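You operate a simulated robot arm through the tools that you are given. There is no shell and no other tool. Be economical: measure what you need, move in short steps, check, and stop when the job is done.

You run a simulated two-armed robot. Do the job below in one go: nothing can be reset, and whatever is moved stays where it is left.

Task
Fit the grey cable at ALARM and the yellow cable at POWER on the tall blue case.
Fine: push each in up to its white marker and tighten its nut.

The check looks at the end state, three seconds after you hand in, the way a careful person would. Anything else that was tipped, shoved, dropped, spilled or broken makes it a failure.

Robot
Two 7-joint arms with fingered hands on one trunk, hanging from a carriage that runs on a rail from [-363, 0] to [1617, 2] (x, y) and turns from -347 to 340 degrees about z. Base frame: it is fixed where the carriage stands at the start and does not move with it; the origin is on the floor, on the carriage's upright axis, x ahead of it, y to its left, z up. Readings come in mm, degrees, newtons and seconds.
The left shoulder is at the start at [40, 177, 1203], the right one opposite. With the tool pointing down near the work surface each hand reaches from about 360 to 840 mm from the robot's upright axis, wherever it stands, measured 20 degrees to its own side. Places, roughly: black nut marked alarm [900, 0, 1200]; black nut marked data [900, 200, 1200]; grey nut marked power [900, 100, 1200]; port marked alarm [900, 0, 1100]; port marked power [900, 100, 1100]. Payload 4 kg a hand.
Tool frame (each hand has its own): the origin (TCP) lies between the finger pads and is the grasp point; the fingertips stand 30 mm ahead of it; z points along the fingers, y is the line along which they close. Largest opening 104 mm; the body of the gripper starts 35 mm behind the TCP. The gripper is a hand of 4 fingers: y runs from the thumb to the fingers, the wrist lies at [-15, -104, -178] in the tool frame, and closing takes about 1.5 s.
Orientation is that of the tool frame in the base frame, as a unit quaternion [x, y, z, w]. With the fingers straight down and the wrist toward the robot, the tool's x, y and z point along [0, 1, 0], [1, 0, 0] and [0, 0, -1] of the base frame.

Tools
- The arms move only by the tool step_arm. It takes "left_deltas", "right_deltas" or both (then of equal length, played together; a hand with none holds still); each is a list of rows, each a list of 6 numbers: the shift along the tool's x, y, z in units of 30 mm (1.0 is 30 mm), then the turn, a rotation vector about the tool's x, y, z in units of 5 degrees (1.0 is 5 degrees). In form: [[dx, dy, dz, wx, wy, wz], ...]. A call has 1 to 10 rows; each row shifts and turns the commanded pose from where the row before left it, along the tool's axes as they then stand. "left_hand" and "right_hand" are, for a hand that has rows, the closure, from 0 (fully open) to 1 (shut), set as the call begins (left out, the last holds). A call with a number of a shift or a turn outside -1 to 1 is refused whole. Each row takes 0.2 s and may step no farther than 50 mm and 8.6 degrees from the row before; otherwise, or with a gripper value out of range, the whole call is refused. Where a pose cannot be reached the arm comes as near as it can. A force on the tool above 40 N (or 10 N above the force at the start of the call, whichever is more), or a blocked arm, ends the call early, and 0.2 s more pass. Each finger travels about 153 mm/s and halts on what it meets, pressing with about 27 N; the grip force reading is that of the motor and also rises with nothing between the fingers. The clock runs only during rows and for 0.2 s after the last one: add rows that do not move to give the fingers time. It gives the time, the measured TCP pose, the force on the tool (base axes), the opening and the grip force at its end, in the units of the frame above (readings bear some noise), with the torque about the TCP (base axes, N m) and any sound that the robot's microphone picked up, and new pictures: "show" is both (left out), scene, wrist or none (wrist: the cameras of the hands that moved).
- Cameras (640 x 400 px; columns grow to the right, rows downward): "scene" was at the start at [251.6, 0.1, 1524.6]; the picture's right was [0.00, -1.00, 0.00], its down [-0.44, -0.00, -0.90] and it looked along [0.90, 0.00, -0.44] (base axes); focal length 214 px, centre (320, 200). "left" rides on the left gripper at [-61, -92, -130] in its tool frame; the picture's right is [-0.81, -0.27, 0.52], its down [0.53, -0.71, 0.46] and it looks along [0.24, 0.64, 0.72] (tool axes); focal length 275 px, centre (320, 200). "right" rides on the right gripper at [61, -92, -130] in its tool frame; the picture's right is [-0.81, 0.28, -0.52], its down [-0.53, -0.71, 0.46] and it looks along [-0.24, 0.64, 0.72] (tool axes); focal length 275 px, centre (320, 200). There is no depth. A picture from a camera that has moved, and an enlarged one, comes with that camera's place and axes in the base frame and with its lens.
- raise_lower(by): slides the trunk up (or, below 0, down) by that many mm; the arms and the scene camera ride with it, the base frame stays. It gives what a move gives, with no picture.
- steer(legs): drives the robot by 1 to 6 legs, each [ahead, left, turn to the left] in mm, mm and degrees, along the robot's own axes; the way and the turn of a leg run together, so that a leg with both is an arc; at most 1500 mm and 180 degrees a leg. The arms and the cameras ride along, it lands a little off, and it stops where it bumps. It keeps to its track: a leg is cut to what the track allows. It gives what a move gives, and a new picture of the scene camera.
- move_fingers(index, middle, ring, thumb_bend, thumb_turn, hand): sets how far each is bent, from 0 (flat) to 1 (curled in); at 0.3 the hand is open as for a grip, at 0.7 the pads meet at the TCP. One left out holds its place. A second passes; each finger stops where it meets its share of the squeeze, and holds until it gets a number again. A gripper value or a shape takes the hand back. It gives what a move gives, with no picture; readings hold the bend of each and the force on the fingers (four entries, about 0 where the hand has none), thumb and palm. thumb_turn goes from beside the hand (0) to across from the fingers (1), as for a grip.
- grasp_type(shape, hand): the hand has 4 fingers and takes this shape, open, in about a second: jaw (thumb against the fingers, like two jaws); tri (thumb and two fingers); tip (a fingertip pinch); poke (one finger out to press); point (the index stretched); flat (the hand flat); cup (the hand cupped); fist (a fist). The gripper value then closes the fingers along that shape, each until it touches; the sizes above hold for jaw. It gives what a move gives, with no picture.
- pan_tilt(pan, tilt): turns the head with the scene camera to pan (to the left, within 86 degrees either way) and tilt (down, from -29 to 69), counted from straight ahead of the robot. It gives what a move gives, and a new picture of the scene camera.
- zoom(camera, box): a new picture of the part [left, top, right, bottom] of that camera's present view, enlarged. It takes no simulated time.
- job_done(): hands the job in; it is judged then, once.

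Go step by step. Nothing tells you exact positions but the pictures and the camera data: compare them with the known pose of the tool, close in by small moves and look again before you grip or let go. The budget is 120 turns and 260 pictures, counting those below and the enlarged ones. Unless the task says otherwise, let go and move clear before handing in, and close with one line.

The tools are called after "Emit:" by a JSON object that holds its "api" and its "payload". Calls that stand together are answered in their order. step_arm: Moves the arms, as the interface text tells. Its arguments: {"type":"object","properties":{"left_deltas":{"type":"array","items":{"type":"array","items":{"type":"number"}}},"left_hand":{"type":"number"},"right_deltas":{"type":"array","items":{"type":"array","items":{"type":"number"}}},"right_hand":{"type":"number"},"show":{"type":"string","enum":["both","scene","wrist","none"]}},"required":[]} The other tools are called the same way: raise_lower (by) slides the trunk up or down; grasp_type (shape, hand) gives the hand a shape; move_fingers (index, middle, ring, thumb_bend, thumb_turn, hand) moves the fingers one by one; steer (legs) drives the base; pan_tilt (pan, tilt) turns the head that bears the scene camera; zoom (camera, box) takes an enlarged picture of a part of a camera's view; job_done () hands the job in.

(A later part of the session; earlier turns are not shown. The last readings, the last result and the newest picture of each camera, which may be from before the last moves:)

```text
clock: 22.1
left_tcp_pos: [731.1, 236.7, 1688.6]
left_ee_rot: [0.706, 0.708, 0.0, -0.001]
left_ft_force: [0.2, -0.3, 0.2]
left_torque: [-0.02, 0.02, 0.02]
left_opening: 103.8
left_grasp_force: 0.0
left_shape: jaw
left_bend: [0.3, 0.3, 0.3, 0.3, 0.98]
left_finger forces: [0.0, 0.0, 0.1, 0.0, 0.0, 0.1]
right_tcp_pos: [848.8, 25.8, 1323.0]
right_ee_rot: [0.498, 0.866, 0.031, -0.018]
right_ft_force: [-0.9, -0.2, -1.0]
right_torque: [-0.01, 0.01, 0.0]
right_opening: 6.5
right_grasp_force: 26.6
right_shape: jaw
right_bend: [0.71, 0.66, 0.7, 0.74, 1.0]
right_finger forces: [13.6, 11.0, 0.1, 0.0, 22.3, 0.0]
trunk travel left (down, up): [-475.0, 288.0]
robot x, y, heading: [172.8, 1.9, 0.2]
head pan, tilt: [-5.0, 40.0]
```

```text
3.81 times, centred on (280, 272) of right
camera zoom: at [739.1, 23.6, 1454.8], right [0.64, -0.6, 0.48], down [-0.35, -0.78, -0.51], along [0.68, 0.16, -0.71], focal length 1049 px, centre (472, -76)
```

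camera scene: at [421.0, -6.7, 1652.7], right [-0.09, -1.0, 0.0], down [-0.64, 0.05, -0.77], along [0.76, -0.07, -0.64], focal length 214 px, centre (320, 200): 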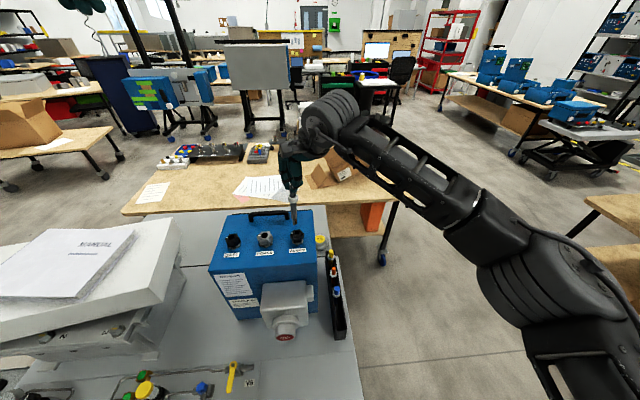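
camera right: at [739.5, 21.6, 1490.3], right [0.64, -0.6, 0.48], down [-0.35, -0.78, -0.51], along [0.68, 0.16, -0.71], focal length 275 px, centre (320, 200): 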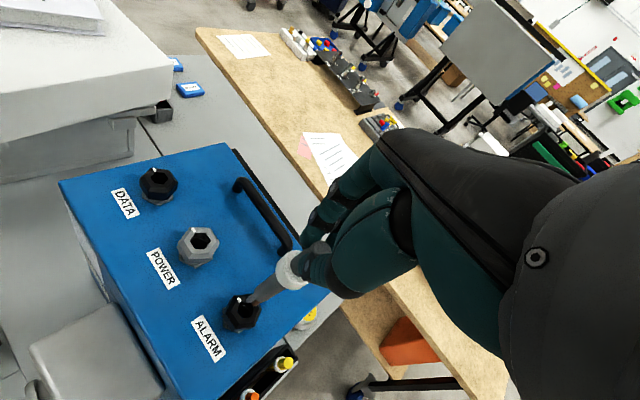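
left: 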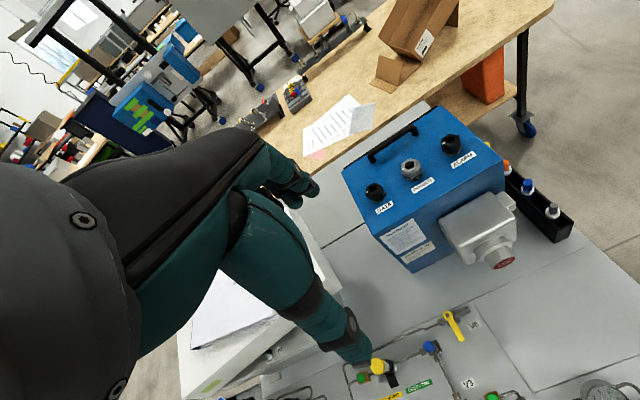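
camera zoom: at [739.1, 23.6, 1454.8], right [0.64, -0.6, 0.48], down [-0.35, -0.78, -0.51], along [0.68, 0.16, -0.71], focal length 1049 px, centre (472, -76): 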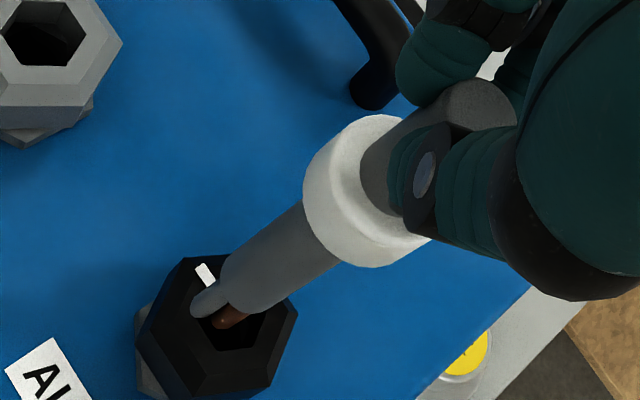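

I need finer views to judge the lean and offset.

Emit:
{"api": "zoom", "payload": {"camera": "scene", "box": [285, 185, 315, 215]}}

Emit:
{"api": "zoom", "payload": {"camera": "scene", "box": [285, 215, 315, 245]}}

Emit:
{"api": "zoom", "payload": {"camera": "right", "box": [235, 260, 300, 325]}}

```text
13.33 times, centred on (300, 200) of scene
camera zoom: at [421.0, -6.8, 1652.7], right [-0.09, -1.0, 0.0], down [-0.64, 0.05, -0.77], along [0.76, -0.07, -0.64], focal length 2860 px, centre (587, 200)
```

zoom: 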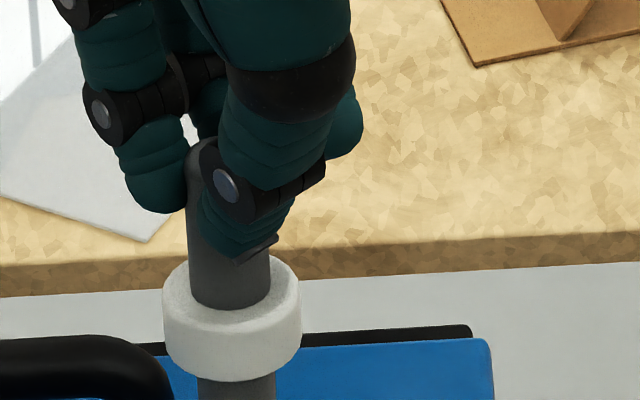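

```text
13.33 times, centred on (300, 230) of scene
camera zoom: at [421.0, -6.8, 1652.7], right [-0.09, -1.0, 0.0], down [-0.64, 0.05, -0.77], along [0.76, -0.07, -0.64], focal length 2860 px, centre (587, -200)
```

zoom: 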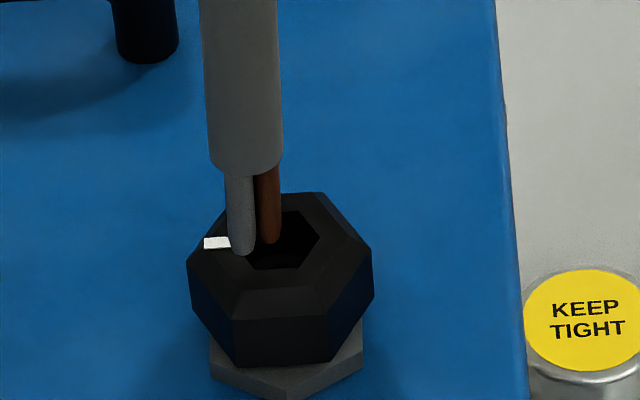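

```text
6.15 times, centred on (268, 292) of right
camera zoom: at [739.1, 23.6, 1454.8], right [0.64, -0.6, 0.48], down [-0.35, -0.78, -0.51], along [0.68, 0.16, -0.71], focal length 1694 px, centre (643, -369)
```

zoom: 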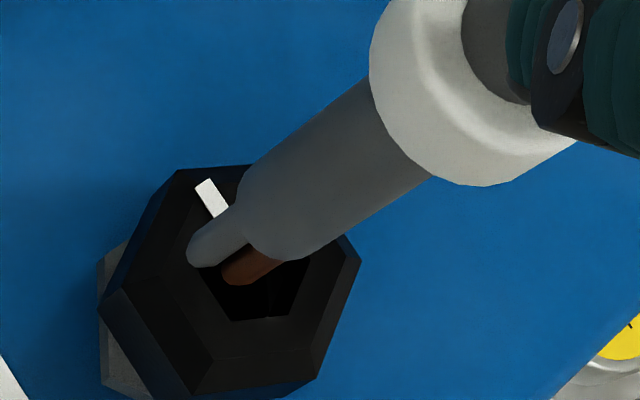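

The cable leans ~2° toward +y, and straightening it about the TCP also brings the tip over the hole. I lift slightly, rotate, and check.

Emit:
{"api": "step_arm", "payload": {"right_deltas": [[0, 0, -0.2, 0, 0, 0], [0, 0, 0, 0.22, -0.38, 0], [0, 0, 0, 0, 0, 0]], "show": "none"}}

Emit:
{"api": "zoom", "payload": {"camera": "scene", "box": [280, 200, 320, 240]}}

Emit:
{"api": "zoom", "payload": {"camera": "right", "box": [235, 250, 300, 325]}}

```text
clock: 22.9
left_tcp_pos: [732.5, 235.6, 1690.3]
left_ee_rot: [0.707, 0.707, 0.0, 0.0]
left_ft_force: [0.2, 0.5, 0.1]
left_torque: [0.01, -0.01, 0.0]
left_opening: 103.6
left_grasp_force: 0.1
left_shape: jaw
left_bend: [0.3, 0.3, 0.3, 0.3, 0.98]
left_finger forces: [0.0, 0.0, 0.0, 0.0, 0.0, 0.1]
right_tcp_pos: [848.7, 25.8, 1329.6]
right_ee_rot: [0.499, 0.867, 0.014, -0.007]
right_ft_force: [-0.2, 0.7, 0.0]
right_torque: [-0.04, -0.03, 0.02]
right_opening: 6.2
right_grasp_force: 26.6
right_shape: jaw
right_bend: [0.71, 0.66, 0.7, 0.74, 1.0]
right_finger forces: [13.5, 11.0, 0.0, 0.0, 22.3, 0.1]
trunk travel left (down, up): [-475.0, 288.0]
robot x, y, heading: [177.7, -0.6, 0.1]
head pan, tilt: [-5.0, 40.0]
```

```text
10.00 times, centred on (300, 220) of scene
camera zoom: at [421.0, -6.8, 1652.7], right [-0.09, -1.0, 0.0], down [-0.64, 0.05, -0.77], along [0.76, -0.07, -0.64], focal length 2145 px, centre (520, 0)
```

zoom: 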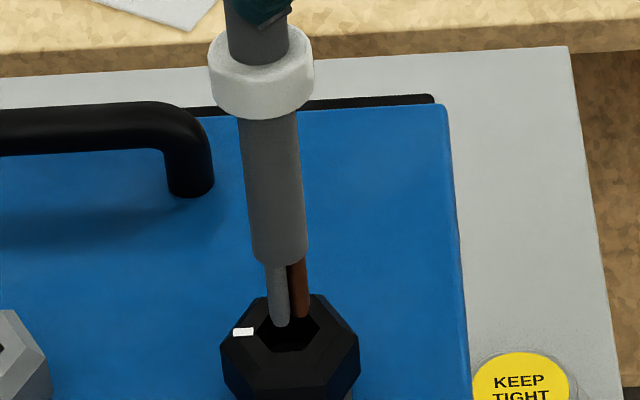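

```text
5.33 times, centred on (268, 288) of right
camera zoom: at [739.1, 28.5, 1460.7], right [0.64, -0.58, 0.5], down [-0.35, -0.8, -0.48], along [0.68, 0.14, -0.72], focal length 1468 px, centre (600, -267)
```

zoom: 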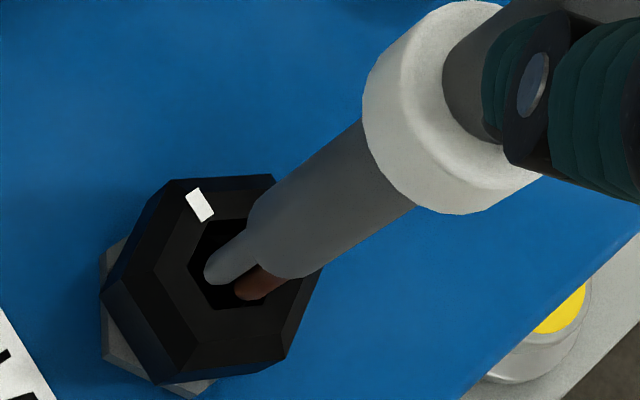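

Vertical now; a 1.2 mm shift in +y centres it. I lower gently until the body enters the hole.

Emit:
{"api": "step_arm", "payload": {"right_deltas": [[0.035, 0.02, 0, 0, 0, 0], [-0.005, -0.003, 0.2, 0, 0, 0], [-0.005, -0.003, 0.2, 0, 0, 0], [-0.005, -0.003, 0.2, 0, 0, 0], [-0.005, -0.003, 0.2, 0, 0, 0], [0, 0, 0, 0, 0, 0]], "show": "none"}}

Emit:
{"api": "zoom", "payload": {"camera": "scene", "box": [280, 200, 320, 240]}}

Emit:
{"api": "zoom", "payload": {"camera": "right", "box": [235, 250, 300, 325]}}

```text
clock: 24.3
left_tcp_pos: [733.9, 234.7, 1692.0]
left_ee_rot: [0.706, 0.708, 0.0, 0.0]
left_ft_force: [0.7, -0.8, 0.8]
left_torque: [0.02, 0.0, -0.02]
left_opening: 103.7
left_grasp_force: 0.1
left_shape: jaw
left_bend: [0.3, 0.3, 0.3, 0.3, 0.98]
left_finger forces: [0.1, 0.0, 0.1, 0.0, 0.0, 0.1]
right_tcp_pos: [852.7, 28.0, 1310.4]
right_ee_rot: [0.499, 0.866, 0.018, -0.005]
right_ft_force: [3.7, -0.5, 24.4]
right_torque: [0.03, -0.29, 0.02]
right_opening: 8.7
right_grasp_force: 27.2
right_shape: jaw
right_bend: [0.71, 0.63, 0.7, 0.77, 1.0]
right_finger forces: [15.5, 18.3, 0.1, 0.1, 24.9, 0.0]
trunk travel left (down, up): [-475.0, 288.0]
robot x, y, heading: [177.5, 0.3, 0.1]
head pan, tilt: [-5.0, 40.0]
```

```text
10.00 times, centred on (300, 220) of scene
camera zoom: at [422.4, -6.8, 1653.5], right [-0.09, -1.0, 0.0], down [-0.64, 0.05, -0.77], along [0.76, -0.07, -0.64], focal length 2145 px, centre (520, 0)
```

zoom: 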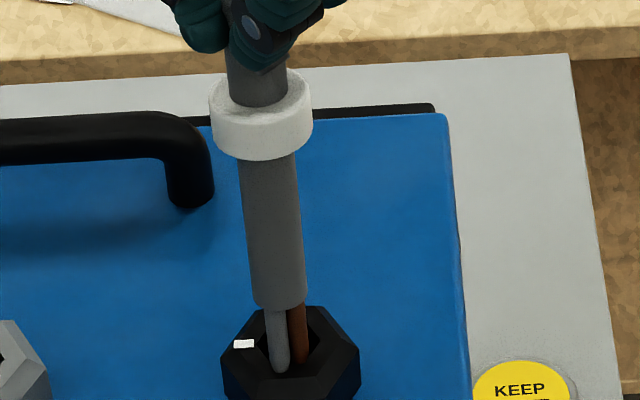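

```text
5.33 times, centred on (268, 288) of right
camera zoom: at [741.4, 29.1, 1440.7], right [0.64, -0.58, 0.5], down [-0.35, -0.8, -0.49], along [0.69, 0.14, -0.72], focal length 1468 px, centre (600, -267)
```

zoom: 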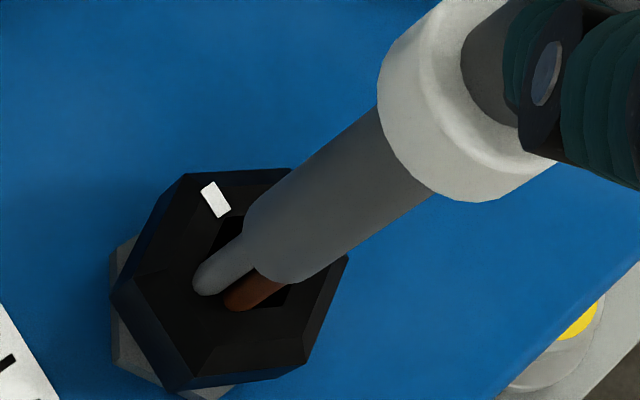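

The grey wire hit the near rim: the tip is short in x, a direction both cameras see poorly. I back off and bring the left camera round for a side view.

Emit:
{"api": "step_arm", "payload": {"right_deltas": [[0, 0, -0.3, 0, 0, 0], [0, 0, -0.3, 0, 0, 0], [0, 0, 0, 0, 0, 0], [0, 0, 0, 0, 0, 0], [0, 0, 0, 0, 0, 0], [0, 0, 0, 0, 0, 0], [0, 0, 0, 0, 0, 0], [0, 0, 0, 0, 0, 0], [0, 0, 0, 0, 0, 0], [0, 0, 0, 0, 0, 0]], "left_deltas": [[0, 0, 0.5, 0, 0, 1], [0, 0, 0.5, 0, 0, 1], [0, 0, 0.5, 0, 0, 1], [0, 0, 0.5, 0, 0, 1], [0, 0, 0.5, 0, 0, 1], [0, 0, 0.5, 0, 0, 1], [0, 0, 0.5, 0, 0, 1], [0, 0, 0.5, 0, 0, 1], [0, 0, 0.5, 0, 0, 1], [0, 0, 0.5, 0, 0, 1]], "show": "none"}}

Emit:
{"api": "step_arm", "payload": {"left_deltas": [[0, 0, 0.4, 0, 0, 1], [0, 0, 0.4, 0, 0, 1], [0, 0, 0.4, 0, 0, 1], [0, 0, 0.4, 0, 0, 1], [0, 0, 0.4, 0, 0, 1], [0, 0, 0.4, 0, 0, 1], [0, 0, 0.4, 0, 0, 1], [0, 0, 0.4, 0, 0, 1]], "show": "both"}}

```text
clock: 26.5
left_tcp_pos: [730.8, 234.2, 1614.1]
left_ee_rot: [0.843, 0.538, 0.0, -0.001]
left_ft_force: [-0.5, -0.5, -0.1]
left_torque: [0.0, 0.02, 0.03]
left_opening: 103.8
left_grasp_force: 0.1
left_shape: jaw
left_bend: [0.3, 0.3, 0.3, 0.3, 0.98]
left_finger forces: [0.0, 0.1, 0.0, 0.0, 0.0, 0.0]
left hand out of reach, approached as far as the arm can: row 6, 7, 8, 9, 10
right_tcp_pos: [850.2, 27.5, 1322.9]
right_ee_rot: [0.499, 0.866, 0.014, -0.008]
right_ft_force: [0.3, 0.6, 0.7]
right_torque: [-0.01, 0.01, -0.03]
right_opening: 7.8
right_grasp_force: 26.2
right_shape: jaw
right_bend: [0.71, 0.64, 0.7, 0.76, 1.0]
right_finger forces: [14.3, 14.3, 0.1, 0.1, 21.1, 0.0]
trunk travel left (down, up): [-475.0, 288.0]
robot x, y, heading: [178.4, -3.1, 0.0]
head pan, tilt: [-5.0, 40.0]
```

```text
clock: 28.3
left_tcp_pos: [732.1, 234.3, 1615.1]
left_ee_rot: [0.843, 0.538, 0.0, 0.0]
left_ft_force: [-0.6, -0.7, -0.3]
left_torque: [-0.02, 0.01, 0.0]
left_opening: 103.8
left_grasp_force: 0.1
left_shape: jaw
left_bend: [0.3, 0.3, 0.3, 0.3, 0.98]
left_finger forces: [0.0, 0.0, 0.0, 0.0, 0.0, 0.0]
left hand out of reach, approached as far as the arm can: row 1, 2, 3, 4, 5, 6, 7, 8
right_tcp_pos: [850.0, 27.6, 1322.3]
right_ee_rot: [0.5, 0.866, 0.014, -0.008]
right_ft_force: [-0.2, -0.4, -0.2]
right_torque: [-0.01, 0.01, 0.03]
right_opening: 7.9
right_grasp_force: 26.4
right_shape: jaw
right_bend: [0.71, 0.64, 0.7, 0.76, 1.0]
right_finger forces: [14.3, 14.2, 0.0, 0.0, 21.2, 0.0]
trunk travel left (down, up): [-475.0, 288.0]
robot x, y, heading: [177.3, 1.9, -0.2]
head pan, tilt: [-5.0, 40.0]
camera scene: at [421.0, -6.8, 1652.7], right [-0.09, -1.0, 0.0], down [-0.64, 0.05, -0.77], along [0.76, -0.07, -0.64], focal length 214 px, centre (320, 200)
camera left: at [621.2, 216.9, 1744.9], right [-0.59, -0.62, -0.52], down [-0.42, 0.78, -0.46], along [0.69, -0.05, -0.72], focal length 275 px, centre (320, 200)
```

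scene: 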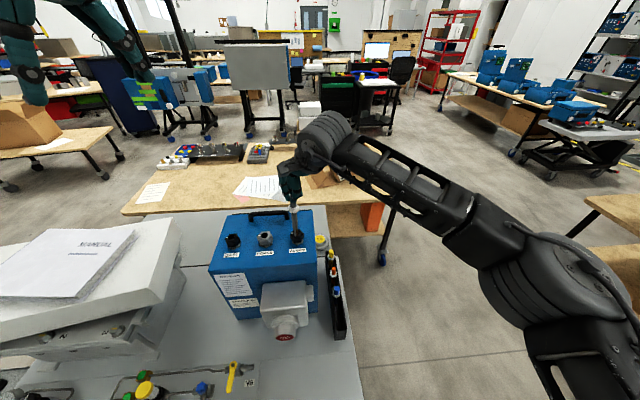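
left: 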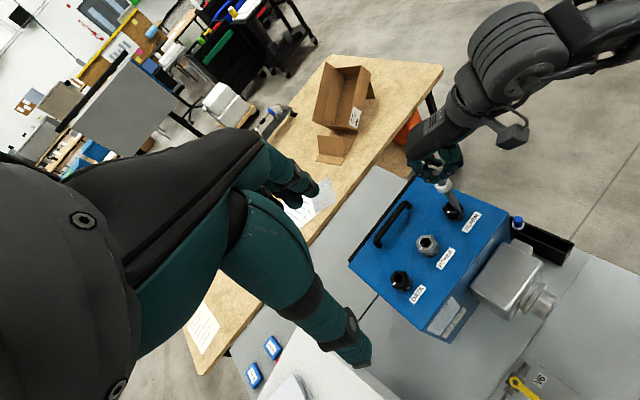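

The left arm's yaw stopped at about 25°, but its camera already gives a different angle. I zoom in there.

Emit:
{"api": "zoom", "payload": {"camera": "left", "box": [425, 170, 485, 230]}}

Emit:
{"api": "zoom", "payload": {"camera": "scene", "box": [280, 200, 320, 240]}}

```text
6.67 times, centred on (455, 200) of left
camera zoom: at [621.2, 216.9, 1744.9], right [-0.59, -0.62, -0.52], down [-0.42, 0.78, -0.46], along [0.69, -0.05, -0.72], focal length 1835 px, centre (-580, 200)
```

zoom: 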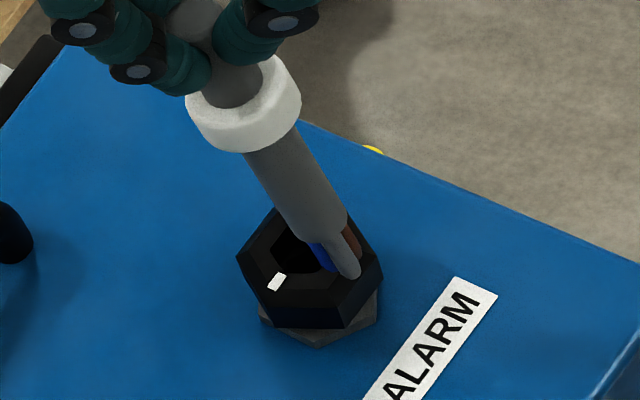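

```text
10.00 times, centred on (300, 220) of scene
camera zoom: at [421.0, -6.8, 1652.7], right [-0.09, -1.0, 0.0], down [-0.64, 0.05, -0.77], along [0.76, -0.07, -0.64], focal length 2145 px, centre (520, 0)
```

zoom: 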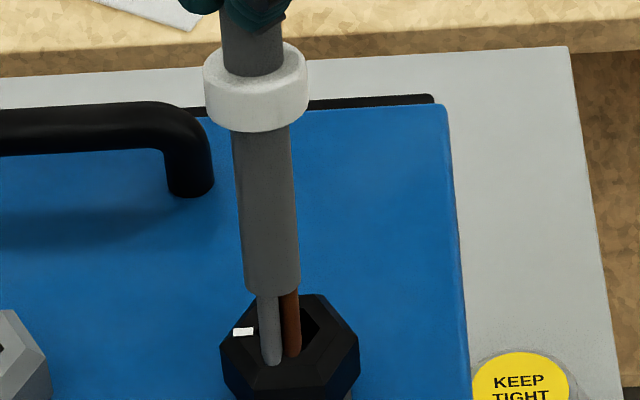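

Triangulating with the left camera: hole centre (849, 26, 1173), ring (852, 27, 1264), body end (841, 27, 1201), so the cable leans 10° toward -x. I raise, rotate 10° and shift to put the axis over the hole.

Emit:
{"api": "step_arm", "payload": {"right_deltas": [[0, 0, -0.5, 0, 0, 0], [0, 0, 0, -0.87, -0.5, 0], [0, 0, 0, -0.87, -0.5, 0], [0.18, -0.39, -0.077, 0, 0, 0], [0, 0, 0, 0, 0, 0]], "show": "none"}}

Emit:
{"api": "zoom", "payload": {"camera": "left", "box": [425, 170, 485, 230]}}

Emit:
{"api": "zoom", "payload": {"camera": "scene", "box": [280, 200, 320, 240]}}

```text
clock: 29.5
left_tcp_pos: [731.9, 233.8, 1614.3]
left_ee_rot: [0.843, 0.538, 0.0, 0.0]
left_ft_force: [1.0, -0.4, 0.2]
left_torque: [-0.01, 0.03, -0.05]
left_opening: 103.7
left_grasp_force: 0.1
left_shape: jaw
left_bend: [0.3, 0.3, 0.3, 0.3, 0.98]
left_finger forces: [0.0, 0.0, 0.1, 0.1, 0.0, 0.0]
right_tcp_pos: [835.6, 26.9, 1338.4]
right_ee_rot: [0.499, 0.862, 0.057, 0.068]
right_ft_force: [0.4, -0.2, -1.4]
right_torque: [0.01, 0.0, 0.03]
right_opening: 7.5
right_grasp_force: 26.7
right_shape: jaw
right_bend: [0.71, 0.64, 0.7, 0.76, 1.0]
right_finger forces: [14.1, 14.2, 0.0, 0.1, 21.2, 0.0]
trunk travel left (down, up): [-475.0, 288.0]
robot x, y, heading: [176.2, -0.5, 0.1]
head pan, tilt: [-5.0, 40.0]
```

```text
6.67 times, centred on (455, 200) of left
camera zoom: at [621.2, 216.9, 1744.9], right [-0.59, -0.62, -0.52], down [-0.42, 0.78, -0.46], along [0.69, -0.05, -0.72], focal length 1835 px, centre (-580, 200)
```

zoom: 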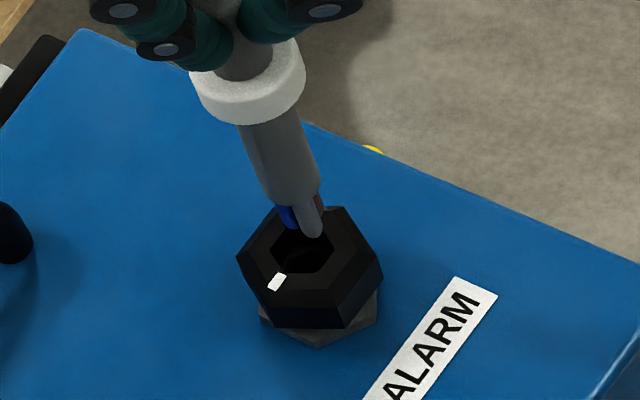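

```text
10.00 times, centred on (300, 220) of scene
camera zoom: at [421.0, -6.8, 1652.7], right [-0.09, -1.0, 0.0], down [-0.64, 0.05, -0.77], along [0.76, -0.07, -0.64], focal length 2145 px, centre (520, 0)
```

zoom: 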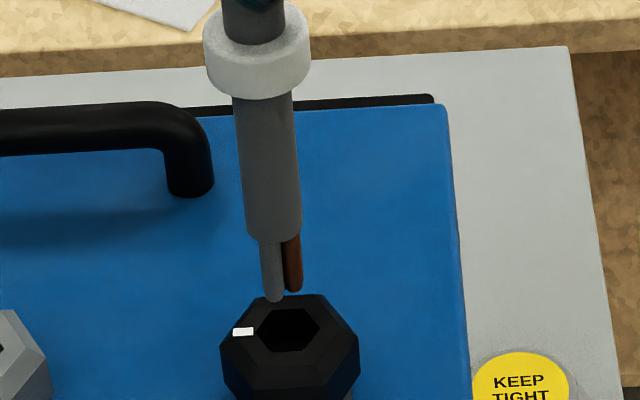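

Residual lean is ~3°; rotating it out also brings the tip onto the hole axis. Then I lower 20 mm and check.

Emit:
{"api": "step_arm", "payload": {"right_deltas": [[0, 0, 0, -0.45, -0.42, 0], [0.0154, -0.034, 0.162, 0, 0, 0], [0.0154, -0.034, 0.162, 0, 0, 0], [0.0154, -0.034, 0.162, 0, 0, 0], [0.0154, -0.034, 0.162, 0, 0, 0], [0, 0, 0, 0, 0, 0]], "show": "none"}}

Emit:
{"api": "zoom", "payload": {"camera": "left", "box": [425, 170, 485, 230]}}

Emit:
{"api": "zoom", "payload": {"camera": "scene", "box": [280, 200, 320, 240]}}

```text
clock: 30.9
left_tcp_pos: [731.4, 235.2, 1614.9]
left_ee_rot: [0.843, 0.538, 0.0, 0.0]
left_ft_force: [0.7, -0.4, -0.3]
left_torque: [-0.02, -0.01, 0.01]
left_opening: 103.7
left_grasp_force: 0.1
left_shape: jaw
left_bend: [0.3, 0.3, 0.3, 0.3, 0.98]
left_finger forces: [0.0, 0.1, 0.0, 0.1, 0.1, 0.1]
right_tcp_pos: [835.7, 26.0, 1318.0]
right_ee_rot: [0.498, 0.86, 0.065, 0.093]
right_ft_force: [0.0, 0.0, -0.6]
right_torque: [-0.01, 0.03, 0.05]
right_opening: 7.5
right_grasp_force: 27.0
right_shape: jaw
right_bend: [0.71, 0.64, 0.7, 0.76, 1.0]
right_finger forces: [14.0, 14.3, 0.0, 0.0, 21.2, 0.1]
trunk travel left (down, up): [-475.0, 288.0]
robot x, y, heading: [179.2, 0.7, 0.0]
head pan, tilt: [-5.0, 40.0]
```

```text
6.67 times, centred on (455, 200) of left
camera zoom: at [621.2, 216.9, 1744.9], right [-0.59, -0.62, -0.52], down [-0.42, 0.78, -0.46], along [0.69, -0.05, -0.72], focal length 1835 px, centre (-580, 200)
```

zoom: 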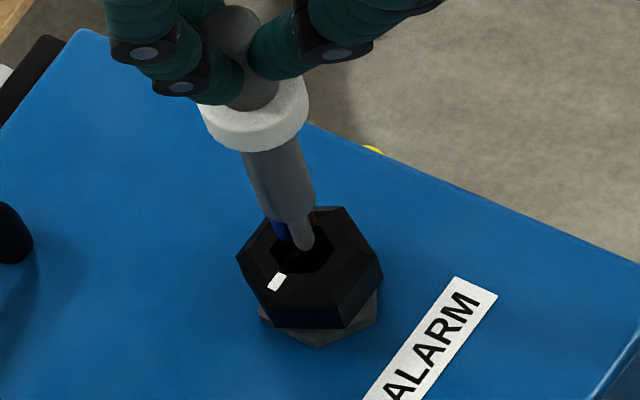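

```text
10.00 times, centred on (300, 220) of scene
camera zoom: at [421.0, -6.8, 1652.7], right [-0.09, -1.0, 0.0], down [-0.64, 0.05, -0.77], along [0.76, -0.07, -0.64], focal length 2145 px, centre (520, 0)
```

zoom: 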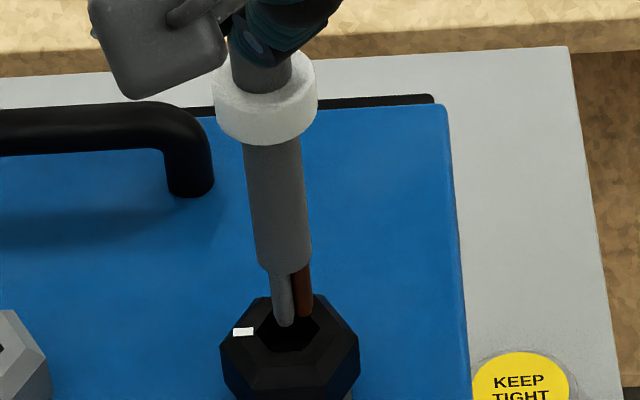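

Axis lines up within ~1.5 mm in both views. I nudge +x and descend so the body enters.

Emit:
{"api": "step_arm", "payload": {"right_deltas": [[-0.011, 0.039, 0.009, 0, 0, 0], [0.0154, -0.034, 0.162, 0, 0, 0], [0.0154, -0.034, 0.162, 0, 0, 0], [0.0154, -0.034, 0.162, 0, 0, 0], [0.0154, -0.034, 0.162, 0, 0, 0], [0.0154, -0.034, 0.162, 0, 0, 0], [0, 0, 0, 0, 0, 0]], "show": "none"}}

Emit:
{"api": "zoom", "payload": {"camera": "left", "box": [425, 170, 485, 230]}}

Emit:
{"api": "zoom", "payload": {"camera": "scene", "box": [280, 200, 320, 240]}}

```text
clock: 32.5
left_tcp_pos: [731.2, 234.1, 1614.8]
left_ee_rot: [0.843, 0.539, 0.0, 0.0]
left_ft_force: [0.7, 0.8, 0.6]
left_torque: [0.03, -0.07, 0.0]
left_opening: 103.7
left_grasp_force: 0.0
left_shape: jaw
left_bend: [0.3, 0.3, 0.3, 0.3, 0.98]
left_finger forces: [0.1, 0.0, 0.0, 0.0, 0.1, 0.1]
right_tcp_pos: [836.9, 26.3, 1291.5]
right_ee_rot: [0.498, 0.86, 0.065, 0.093]
right_ft_force: [0.2, 0.0, -1.1]
right_torque: [0.02, -0.02, -0.01]
right_opening: 7.6
right_grasp_force: 26.8
right_shape: jaw
right_bend: [0.71, 0.64, 0.7, 0.76, 1.0]
right_finger forces: [14.0, 14.3, 0.1, 0.0, 21.2, 0.1]
trunk travel left (down, up): [-475.0, 288.0]
robot x, y, heading: [176.9, 2.1, -0.1]
head pan, tilt: [-5.0, 40.0]
```

```text
6.67 times, centred on (455, 200) of left
camera zoom: at [621.2, 216.9, 1744.9], right [-0.59, -0.62, -0.52], down [-0.42, 0.78, -0.46], along [0.69, -0.05, -0.72], focal length 1835 px, centre (-580, 200)
```

zoom: 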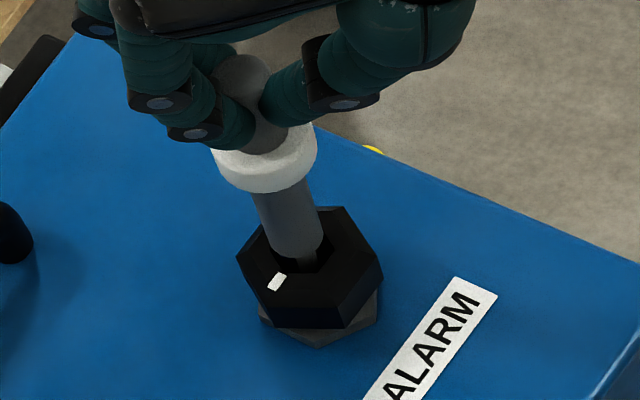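

```text
10.00 times, centred on (300, 220) of scene
camera zoom: at [421.0, -6.8, 1652.7], right [-0.09, -1.0, 0.0], down [-0.64, 0.05, -0.77], along [0.76, -0.07, -0.64], focal length 2145 px, centre (520, 0)
```

zoom: 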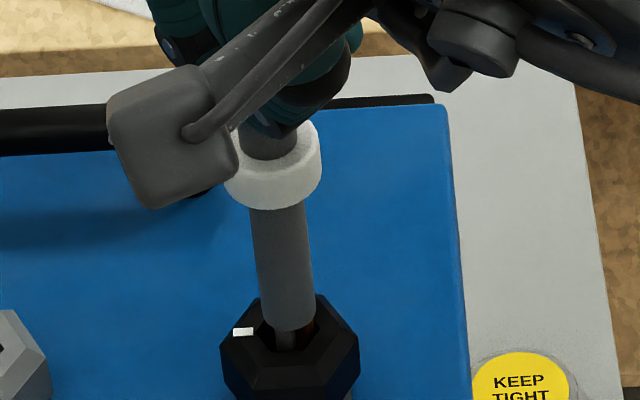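

The wires are inside and the body is right at the mouth, centred, no force. I continue down.

Emit:
{"api": "step_arm", "payload": {"right_deltas": [[0.012, -0.027, 0.13, 0, 0, 0], [0.012, -0.027, 0.13, 0, 0, 0], [0.012, -0.027, 0.13, 0, 0, 0], [0.012, -0.027, 0.13, 0, 0, 0], [0, 0, 0, 0, 0, 0]], "show": "none"}}

Emit:
{"api": "zoom", "payload": {"camera": "left", "box": [425, 170, 485, 230]}}

Emit:
{"api": "zoom", "payload": {"camera": "scene", "box": [280, 200, 320, 240]}}

```text
clock: 33.7
left_tcp_pos: [731.4, 234.2, 1613.6]
left_ee_rot: [0.843, 0.538, 0.0, 0.0]
left_ft_force: [-0.4, -0.7, 0.6]
left_torque: [0.03, 0.03, -0.03]
left_opening: 103.6
left_grasp_force: 0.0
left_shape: jaw
left_bend: [0.3, 0.3, 0.3, 0.3, 0.98]
left_finger forces: [0.0, 0.0, 0.0, 0.1, 0.1, 0.0]
right_tcp_pos: [838.0, 24.8, 1276.2]
right_ee_rot: [0.498, 0.86, 0.065, 0.093]
right_ft_force: [0.9, 0.4, -0.6]
right_torque: [0.03, 0.01, 0.01]
right_opening: 7.4
right_grasp_force: 27.1
right_shape: jaw
right_bend: [0.71, 0.64, 0.7, 0.76, 1.0]
right_finger forces: [14.1, 14.3, 0.1, 0.1, 21.3, 0.1]
trunk travel left (down, up): [-475.0, 288.0]
robot x, y, heading: [176.2, 0.7, 0.1]
head pan, tilt: [-5.0, 40.0]
```

```text
6.67 times, centred on (455, 200) of left
camera zoom: at [621.2, 216.9, 1744.9], right [-0.59, -0.62, -0.52], down [-0.42, 0.78, -0.46], along [0.69, -0.05, -0.72], focal length 1835 px, centre (-580, 200)
```

zoom: 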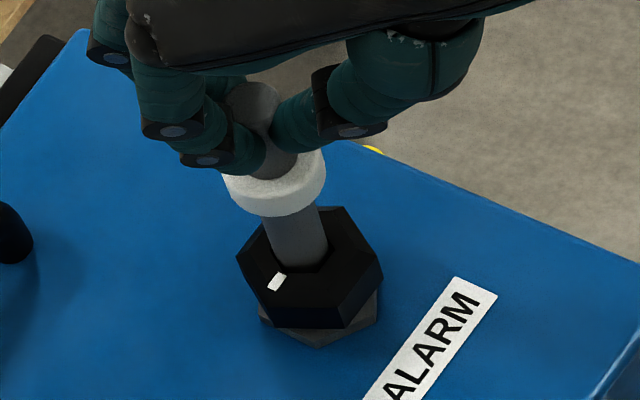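

```text
10.00 times, centred on (300, 220) of scene
camera zoom: at [421.0, -6.8, 1652.7], right [-0.09, -1.0, 0.0], down [-0.64, 0.05, -0.77], along [0.76, -0.07, -0.64], focal length 2145 px, centre (520, 0)
```

zoom: 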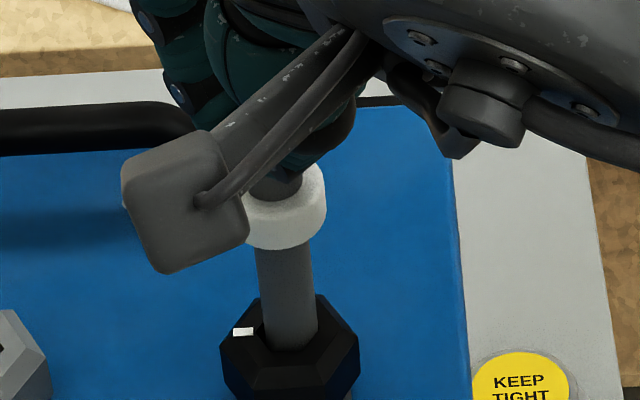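

It has entered cleanly, about 35 mm left to the ring. I push further with force watch.

Emit:
{"api": "step_arm", "payload": {"right_deltas": [[0.012, -0.027, 0.13, 0, 0, 0], [0.012, -0.027, 0.13, 0, 0, 0], [0.012, -0.027, 0.13, 0, 0, 0], [0.012, -0.027, 0.13, 0, 0, 0], [0.012, -0.027, 0.13, 0, 0, 0], [0.012, -0.027, 0.13, 0, 0, 0], [0, 0, 0, 0, 0, 0]], "show": "none"}}

Emit:
{"api": "zoom", "payload": {"camera": "left", "box": [425, 170, 485, 230]}}

Emit:
{"api": "zoom", "payload": {"camera": "scene", "box": [280, 200, 320, 240]}}

```text
clock: 35.3
left_tcp_pos: [730.8, 235.0, 1614.8]
left_ee_rot: [0.843, 0.539, 0.0, 0.0]
left_ft_force: [-0.7, -0.1, -0.1]
left_torque: [0.03, 0.0, -0.01]
left_opening: 103.7
left_grasp_force: 0.0
left_shape: jaw
left_bend: [0.3, 0.3, 0.3, 0.3, 0.98]
left_finger forces: [0.0, 0.0, 0.0, 0.0, 0.0, 0.1]
right_tcp_pos: [837.9, 26.9, 1253.0]
right_ee_rot: [0.498, 0.859, 0.065, 0.094]
right_ft_force: [-0.4, 0.9, -0.8]
right_torque: [0.01, 0.0, 0.0]
right_opening: 7.5
right_grasp_force: 26.9
right_shape: jaw
right_bend: [0.71, 0.64, 0.7, 0.76, 1.0]
right_finger forces: [14.0, 14.2, 0.1, 0.1, 21.4, 0.1]
trunk travel left (down, up): [-475.0, 288.0]
robot x, y, heading: [175.5, -2.2, 0.2]
head pan, tilt: [-5.0, 40.0]
```

```text
6.67 times, centred on (455, 200) of left
camera zoom: at [621.2, 216.9, 1744.9], right [-0.59, -0.62, -0.52], down [-0.42, 0.78, -0.46], along [0.69, -0.05, -0.72], focal length 1835 px, centre (-580, 200)
```

zoom: 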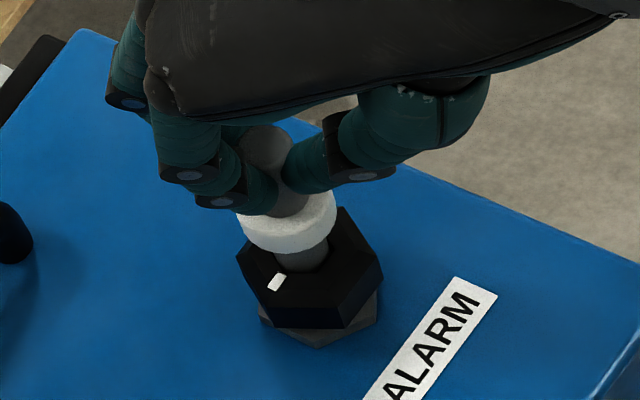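

```text
10.00 times, centred on (300, 220) of scene
camera zoom: at [421.0, -6.8, 1652.7], right [-0.09, -1.0, 0.0], down [-0.64, 0.05, -0.77], along [0.76, -0.07, -0.64], focal length 2145 px, centre (520, 0)
```

zoom: 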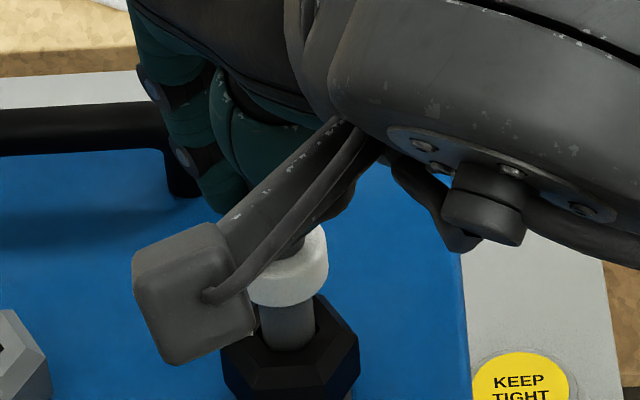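

About 12 mm remain. I push on in small rows.

Emit:
{"api": "step_arm", "payload": {"right_deltas": [[0.008, -0.018, 0.087, 0, 0, 0], [0.008, -0.018, 0.087, 0, 0, 0], [0.008, -0.018, 0.087, 0, 0, 0], [0.008, -0.018, 0.087, 0, 0, 0], [0, 0, 0, 0, 0, 0]], "show": "none"}}

Emit:
{"api": "zoom", "payload": {"camera": "left", "box": [435, 185, 475, 225]}}

```text
clock: 36.5
left_tcp_pos: [731.4, 234.2, 1614.9]
left_ee_rot: [0.843, 0.539, 0.0, 0.0]
left_ft_force: [-0.9, -0.6, -0.3]
left_torque: [0.02, 0.01, -0.01]
left_opening: 103.9
left_grasp_force: 0.1
left_shape: jaw
left_bend: [0.3, 0.3, 0.3, 0.3, 0.98]
left_finger forces: [0.1, 0.1, 0.1, 0.0, 0.0, 0.0]
right_tcp_pos: [838.0, 27.2, 1242.8]
right_ee_rot: [0.497, 0.86, 0.065, 0.093]
right_ft_force: [0.3, -0.6, -0.6]
right_torque: [-0.02, 0.0, -0.04]
right_opening: 7.4
right_grasp_force: 26.5
right_shape: jaw
right_bend: [0.71, 0.64, 0.7, 0.76, 1.0]
right_finger forces: [14.0, 14.3, 0.0, 0.1, 21.3, 0.0]
trunk travel left (down, up): [-475.0, 288.0]
robot x, y, heading: [175.3, 1.1, 0.4]
head pan, tilt: [-5.0, 40.0]
```

```text
10.00 times, centred on (455, 205) of left
camera zoom: at [621.2, 216.9, 1744.9], right [-0.59, -0.62, -0.52], down [-0.42, 0.78, -0.46], along [0.69, -0.05, -0.72], focal length 2753 px, centre (-1030, 150)
```

zoom: 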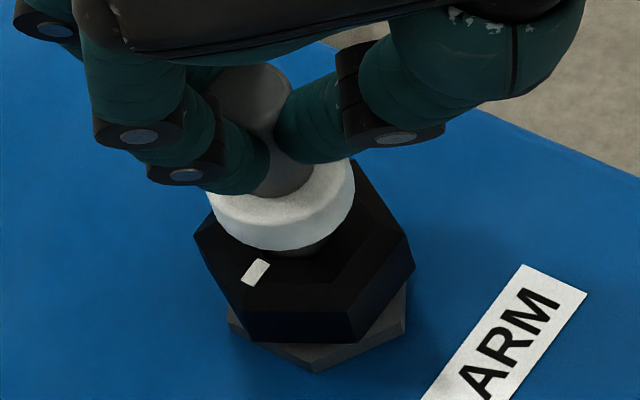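

A few millimetres left; I press until the ring seats.

Emit:
{"api": "step_arm", "payload": {"right_deltas": [[0.005, -0.011, 0.052, 0, 0, 0], [0.005, -0.011, 0.052, 0, 0, 0], [0.005, -0.011, 0.052, 0, 0, 0], [0, 0, 0, 0, 0, 0]], "show": "none"}}

Emit:
{"api": "zoom", "payload": {"camera": "left", "box": [435, 185, 475, 225]}}

```text
clock: 37.5
left_tcp_pos: [731.4, 234.6, 1614.1]
left_ee_rot: [0.843, 0.538, 0.0, 0.0]
left_ft_force: [0.1, 0.0, -0.4]
left_torque: [0.0, 0.01, -0.03]
left_opening: 103.6
left_grasp_force: 0.1
left_shape: jaw
left_bend: [0.3, 0.3, 0.3, 0.3, 0.98]
left_finger forces: [0.0, 0.1, 0.1, 0.0, 0.0, 0.0]
right_tcp_pos: [838.6, 24.8, 1237.0]
right_ee_rot: [0.499, 0.859, 0.064, 0.094]
right_ft_force: [-0.5, -0.2, 0.3]
right_torque: [0.02, 0.0, -0.01]
right_opening: 7.4
right_grasp_force: 27.0
right_shape: jaw
right_bend: [0.71, 0.64, 0.7, 0.76, 1.0]
right_finger forces: [14.1, 14.3, 0.0, 0.0, 21.2, 0.1]
trunk travel left (down, up): [-475.0, 288.0]
robot x, y, heading: [179.8, -6.8, -0.2]
head pan, tilt: [-5.0, 40.0]
```

```text
10.00 times, centred on (455, 205) of left
camera zoom: at [621.2, 216.9, 1744.9], right [-0.59, -0.62, -0.52], down [-0.42, 0.78, -0.46], along [0.69, -0.05, -0.72], focal length 2753 px, centre (-1030, 150)
```

zoom: 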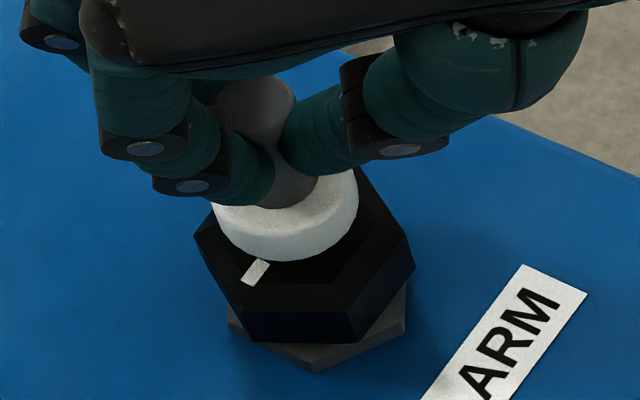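

Nearly seated, no force yet; a little more until contact.

Emit:
{"api": "step_arm", "payload": {"right_deltas": [[0.003, -0.007, 0.034, 0, 0, 0], [0.003, -0.007, 0.034, 0, 0, 0], [0, 0, 0, 0, 0, 0]], "show": "none"}}

Emit:
{"api": "zoom", "payload": {"camera": "left", "box": [435, 185, 475, 225]}}

```text
clock: 38.3
left_tcp_pos: [731.9, 234.7, 1614.6]
left_ee_rot: [0.843, 0.538, 0.001, 0.0]
left_ft_force: [0.2, 0.4, 0.1]
left_torque: [-0.01, -0.01, -0.01]
left_opening: 103.8
left_grasp_force: 0.0
left_shape: jaw
left_bend: [0.3, 0.3, 0.3, 0.3, 0.98]
left_finger forces: [0.1, 0.1, 0.0, 0.0, 0.0, 0.0]
right_tcp_pos: [838.5, 25.9, 1235.0]
right_ee_rot: [0.499, 0.859, 0.065, 0.093]
right_ft_force: [0.8, -1.3, -0.6]
right_torque: [0.0, -0.01, 0.01]
right_opening: 7.6
right_grasp_force: 27.1
right_shape: jaw
right_bend: [0.71, 0.64, 0.7, 0.76, 1.0]
right_finger forces: [14.0, 14.3, 0.1, 0.0, 21.3, 0.0]
trunk travel left (down, up): [-475.0, 288.0]
robot x, y, heading: [178.1, -1.4, 0.0]
head pan, tilt: [-5.0, 40.0]
```

```text
10.00 times, centred on (455, 205) of left
camera zoom: at [621.2, 216.9, 1744.9], right [-0.59, -0.62, -0.52], down [-0.42, 0.78, -0.46], along [0.69, -0.05, -0.72], focal length 2753 px, centre (-1030, 150)
```

zoom: 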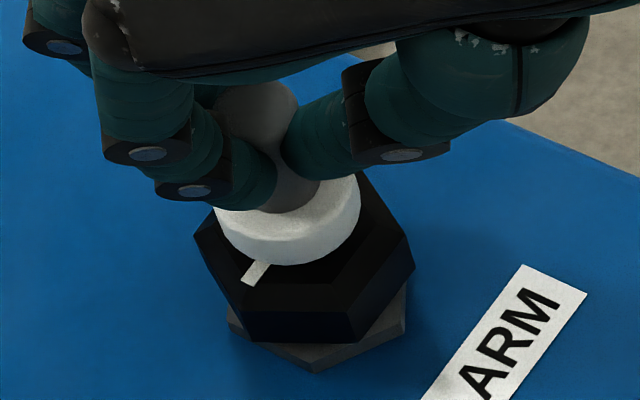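

Still free; continue 4 mm.

Emit:
{"api": "step_arm", "payload": {"right_deltas": [[0.003, -0.007, 0.034, 0, 0, 0], [0.003, -0.007, 0.034, 0, 0, 0], [0.003, -0.007, 0.034, 0, 0, 0], [0.003, -0.007, 0.034, 0, 0, 0], [0, 0, 0, 0, 0, 0]], "show": "none"}}

Emit:
{"api": "zoom", "payload": {"camera": "left", "box": [435, 185, 475, 225]}}

Emit:
{"api": "zoom", "payload": {"camera": "right", "box": [200, 200, 360, 340]}}

```text
clock: 39.5
left_tcp_pos: [731.1, 234.4, 1614.5]
left_ee_rot: [0.843, 0.538, 0.001, 0.001]
left_ft_force: [0.7, 0.2, -0.6]
left_torque: [0.0, 0.01, -0.01]
left_opening: 103.8
left_grasp_force: 0.0
left_shape: jaw
left_bend: [0.3, 0.3, 0.3, 0.3, 0.98]
left_finger forces: [0.0, 0.1, 0.1, 0.0, 0.0, 0.0]
right_tcp_pos: [838.0, 26.5, 1230.6]
right_ee_rot: [0.498, 0.86, 0.065, 0.094]
right_ft_force: [0.0, -0.2, 0.0]
right_torque: [-0.02, -0.01, 0.01]
right_opening: 7.6
right_grasp_force: 27.2
right_shape: jaw
right_bend: [0.71, 0.64, 0.7, 0.76, 1.0]
right_finger forces: [13.9, 14.3, 0.1, 0.0, 21.3, 0.1]
trunk travel left (down, up): [-475.0, 288.0]
robot x, y, heading: [176.0, -1.9, -0.1]
head pan, tilt: [-5.0, 40.0]
```

```text
10.00 times, centred on (455, 205) of left
camera zoom: at [621.2, 216.9, 1744.9], right [-0.59, -0.62, -0.52], down [-0.42, 0.78, -0.46], along [0.69, -0.05, -0.72], focal length 2753 px, centre (-1030, 150)
```

zoom: 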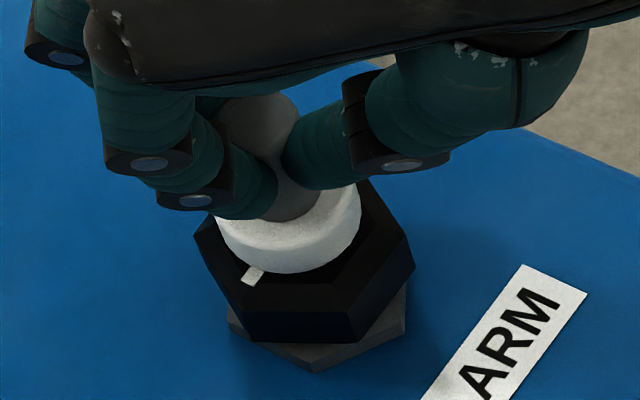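

```text
2.86 times, centred on (280, 270) of right
camera zoom: at [701.9, 31.2, 1335.1], right [0.51, -0.58, 0.64], down [-0.24, -0.81, -0.54], along [0.83, 0.12, -0.55], focal length 786 px, centre (434, 0)
```

zoom: 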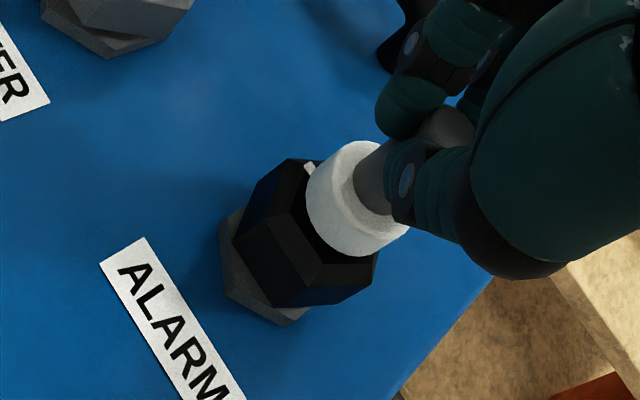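

Ring underside now looks within about 1 mm of the nut. I press 3 mm more, expecting contact.

Emit:
{"api": "step_arm", "payload": {"right_deltas": [[0.003, -0.007, 0.034, 0, 0, 0], [0.003, -0.007, 0.034, 0, 0, 0], [0.003, -0.007, 0.034, 0, 0, 0], [0, 0, 0, 0, 0, 0]], "show": "none"}}

Emit:
{"api": "zoom", "payload": {"camera": "left", "box": [435, 185, 475, 225]}}

Emit:
{"api": "zoom", "payload": {"camera": "right", "box": [240, 230, 320, 320]}}

```text
clock: 40.5
left_tcp_pos: [731.1, 234.2, 1614.0]
left_ee_rot: [0.843, 0.539, 0.001, 0.001]
left_ft_force: [0.0, 0.2, -0.4]
left_torque: [0.0, 0.01, 0.0]
left_opening: 103.9
left_grasp_force: 0.0
left_shape: jaw
left_bend: [0.3, 0.3, 0.3, 0.3, 0.98]
left_finger forces: [0.0, 0.0, 0.0, 0.0, 0.1, 0.1]
right_tcp_pos: [838.1, 25.6, 1227.6]
right_ee_rot: [0.498, 0.86, 0.065, 0.093]
right_ft_force: [0.2, 1.2, -0.4]
right_torque: [0.05, 0.0, 0.02]
right_opening: 7.7
right_grasp_force: 27.5
right_shape: jaw
right_bend: [0.71, 0.64, 0.7, 0.76, 1.0]
right_finger forces: [14.1, 14.3, 0.0, 0.1, 21.2, 0.0]
trunk travel left (down, up): [-475.0, 288.0]
robot x, y, heading: [176.3, 1.6, -0.1]
head pan, tilt: [-5.0, 40.0]
```

```text
10.00 times, centred on (455, 205) of left
camera zoom: at [621.2, 216.9, 1744.9], right [-0.59, -0.62, -0.52], down [-0.42, 0.78, -0.46], along [0.69, -0.05, -0.72], focal length 2753 px, centre (-1030, 150)
```

zoom: 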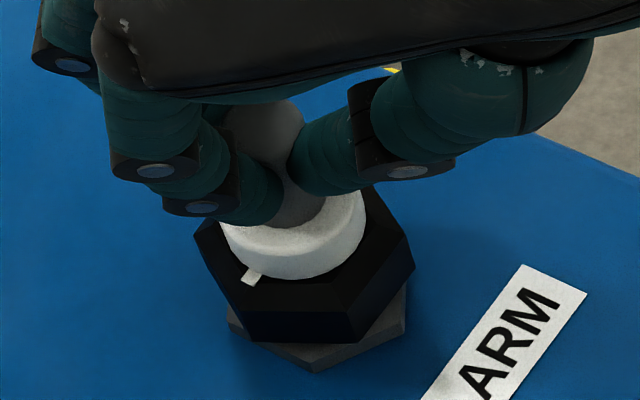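

```text
4.44 times, centred on (280, 275) of right
camera zoom: at [701.7, 30.5, 1331.4], right [0.51, -0.58, 0.64], down [-0.24, -0.81, -0.54], along [0.83, 0.12, -0.55], focal length 1224 px, centre (498, -133)
```

zoom: 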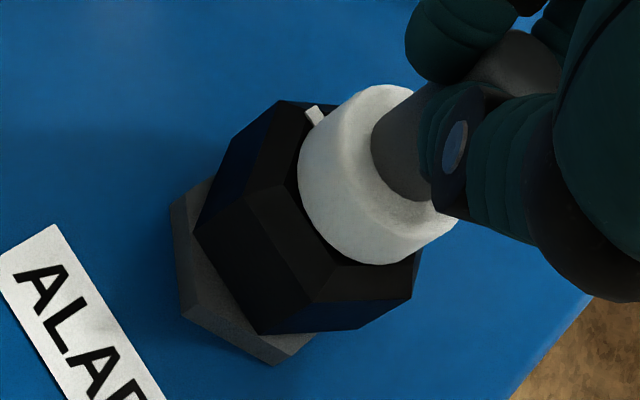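

The ring underside now just covers the nut's top face, i.e. the cable is in up to its marker. I release and back the hand away along its own axis.

Emit:
{"api": "step_arm", "payload": {"right_deltas": [[0, 0, 0, 0, 0, 0], [0, 0, 0, 0, 0, 0], [0, 0, 0, 0, 0, 0], [0, 0, 0, 0, 0, 0], [0, 0, -0.5, 0, 0, 0], [0, 0, -1, 0, 0, 0], [0, 0, -1, 0, 0, 0], [0, 0, -1, 0, 0, 0]], "right_hand": 0.4, "show": "none"}}

Emit:
{"api": "zoom", "payload": {"camera": "left", "box": [435, 185, 475, 225]}}

Emit:
{"api": "zoom", "payload": {"camera": "right", "box": [120, 130, 360, 370]}}

```text
clock: 42.3
left_tcp_pos: [730.5, 234.1, 1614.4]
left_ee_rot: [0.843, 0.538, 0.0, 0.0]
left_ft_force: [0.5, 0.1, -0.2]
left_torque: [-0.02, 0.02, -0.03]
left_opening: 103.2
left_grasp_force: 0.0
left_shape: jaw
left_bend: [0.3, 0.3, 0.3, 0.3, 0.98]
left_finger forces: [0.0, 0.0, 0.1, 0.1, 0.0, 0.0]
right_tcp_pos: [813.3, 25.6, 1332.5]
right_ee_rot: [0.498, 0.859, 0.065, 0.093]
right_ft_force: [-0.6, -1.2, -0.4]
right_torque: [0.03, 0.0, -0.01]
right_opening: 62.2
right_grasp_force: 0.1
right_shape: jaw
right_bend: [0.29, 0.41, 0.37, 0.65, 1.0]
right_finger forces: [0.1, 0.0, 0.0, 0.1, 0.1, 0.1]
trunk travel left (down, up): [-475.0, 288.0]
robot x, y, heading: [175.0, 2.5, 0.1]
head pan, tilt: [-5.0, 40.0]
```

```text
10.00 times, centred on (455, 205) of left
camera zoom: at [621.2, 216.9, 1744.9], right [-0.59, -0.62, -0.52], down [-0.42, 0.78, -0.46], along [0.69, -0.05, -0.72], focal length 2753 px, centre (-1030, 150)
```

zoom: 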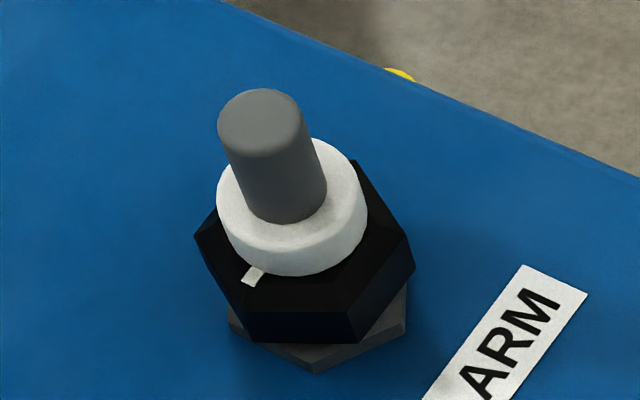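

```text
1.67 times, centred on (240, 250) of right
camera zoom: at [677.6, 28.4, 1435.6], right [0.51, -0.58, 0.64], down [-0.24, -0.81, -0.54], along [0.83, 0.12, -0.55], focal length 459 px, centre (453, 117)
```

zoom: 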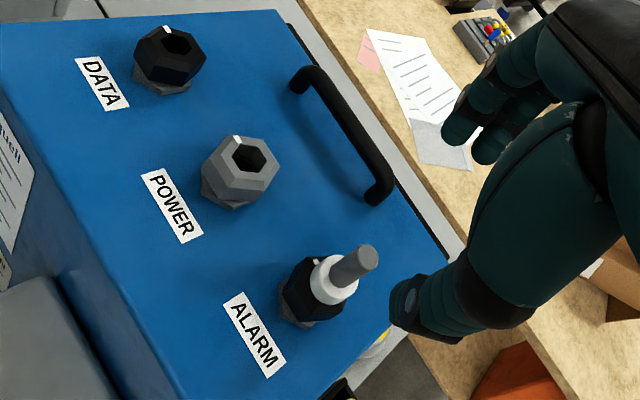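

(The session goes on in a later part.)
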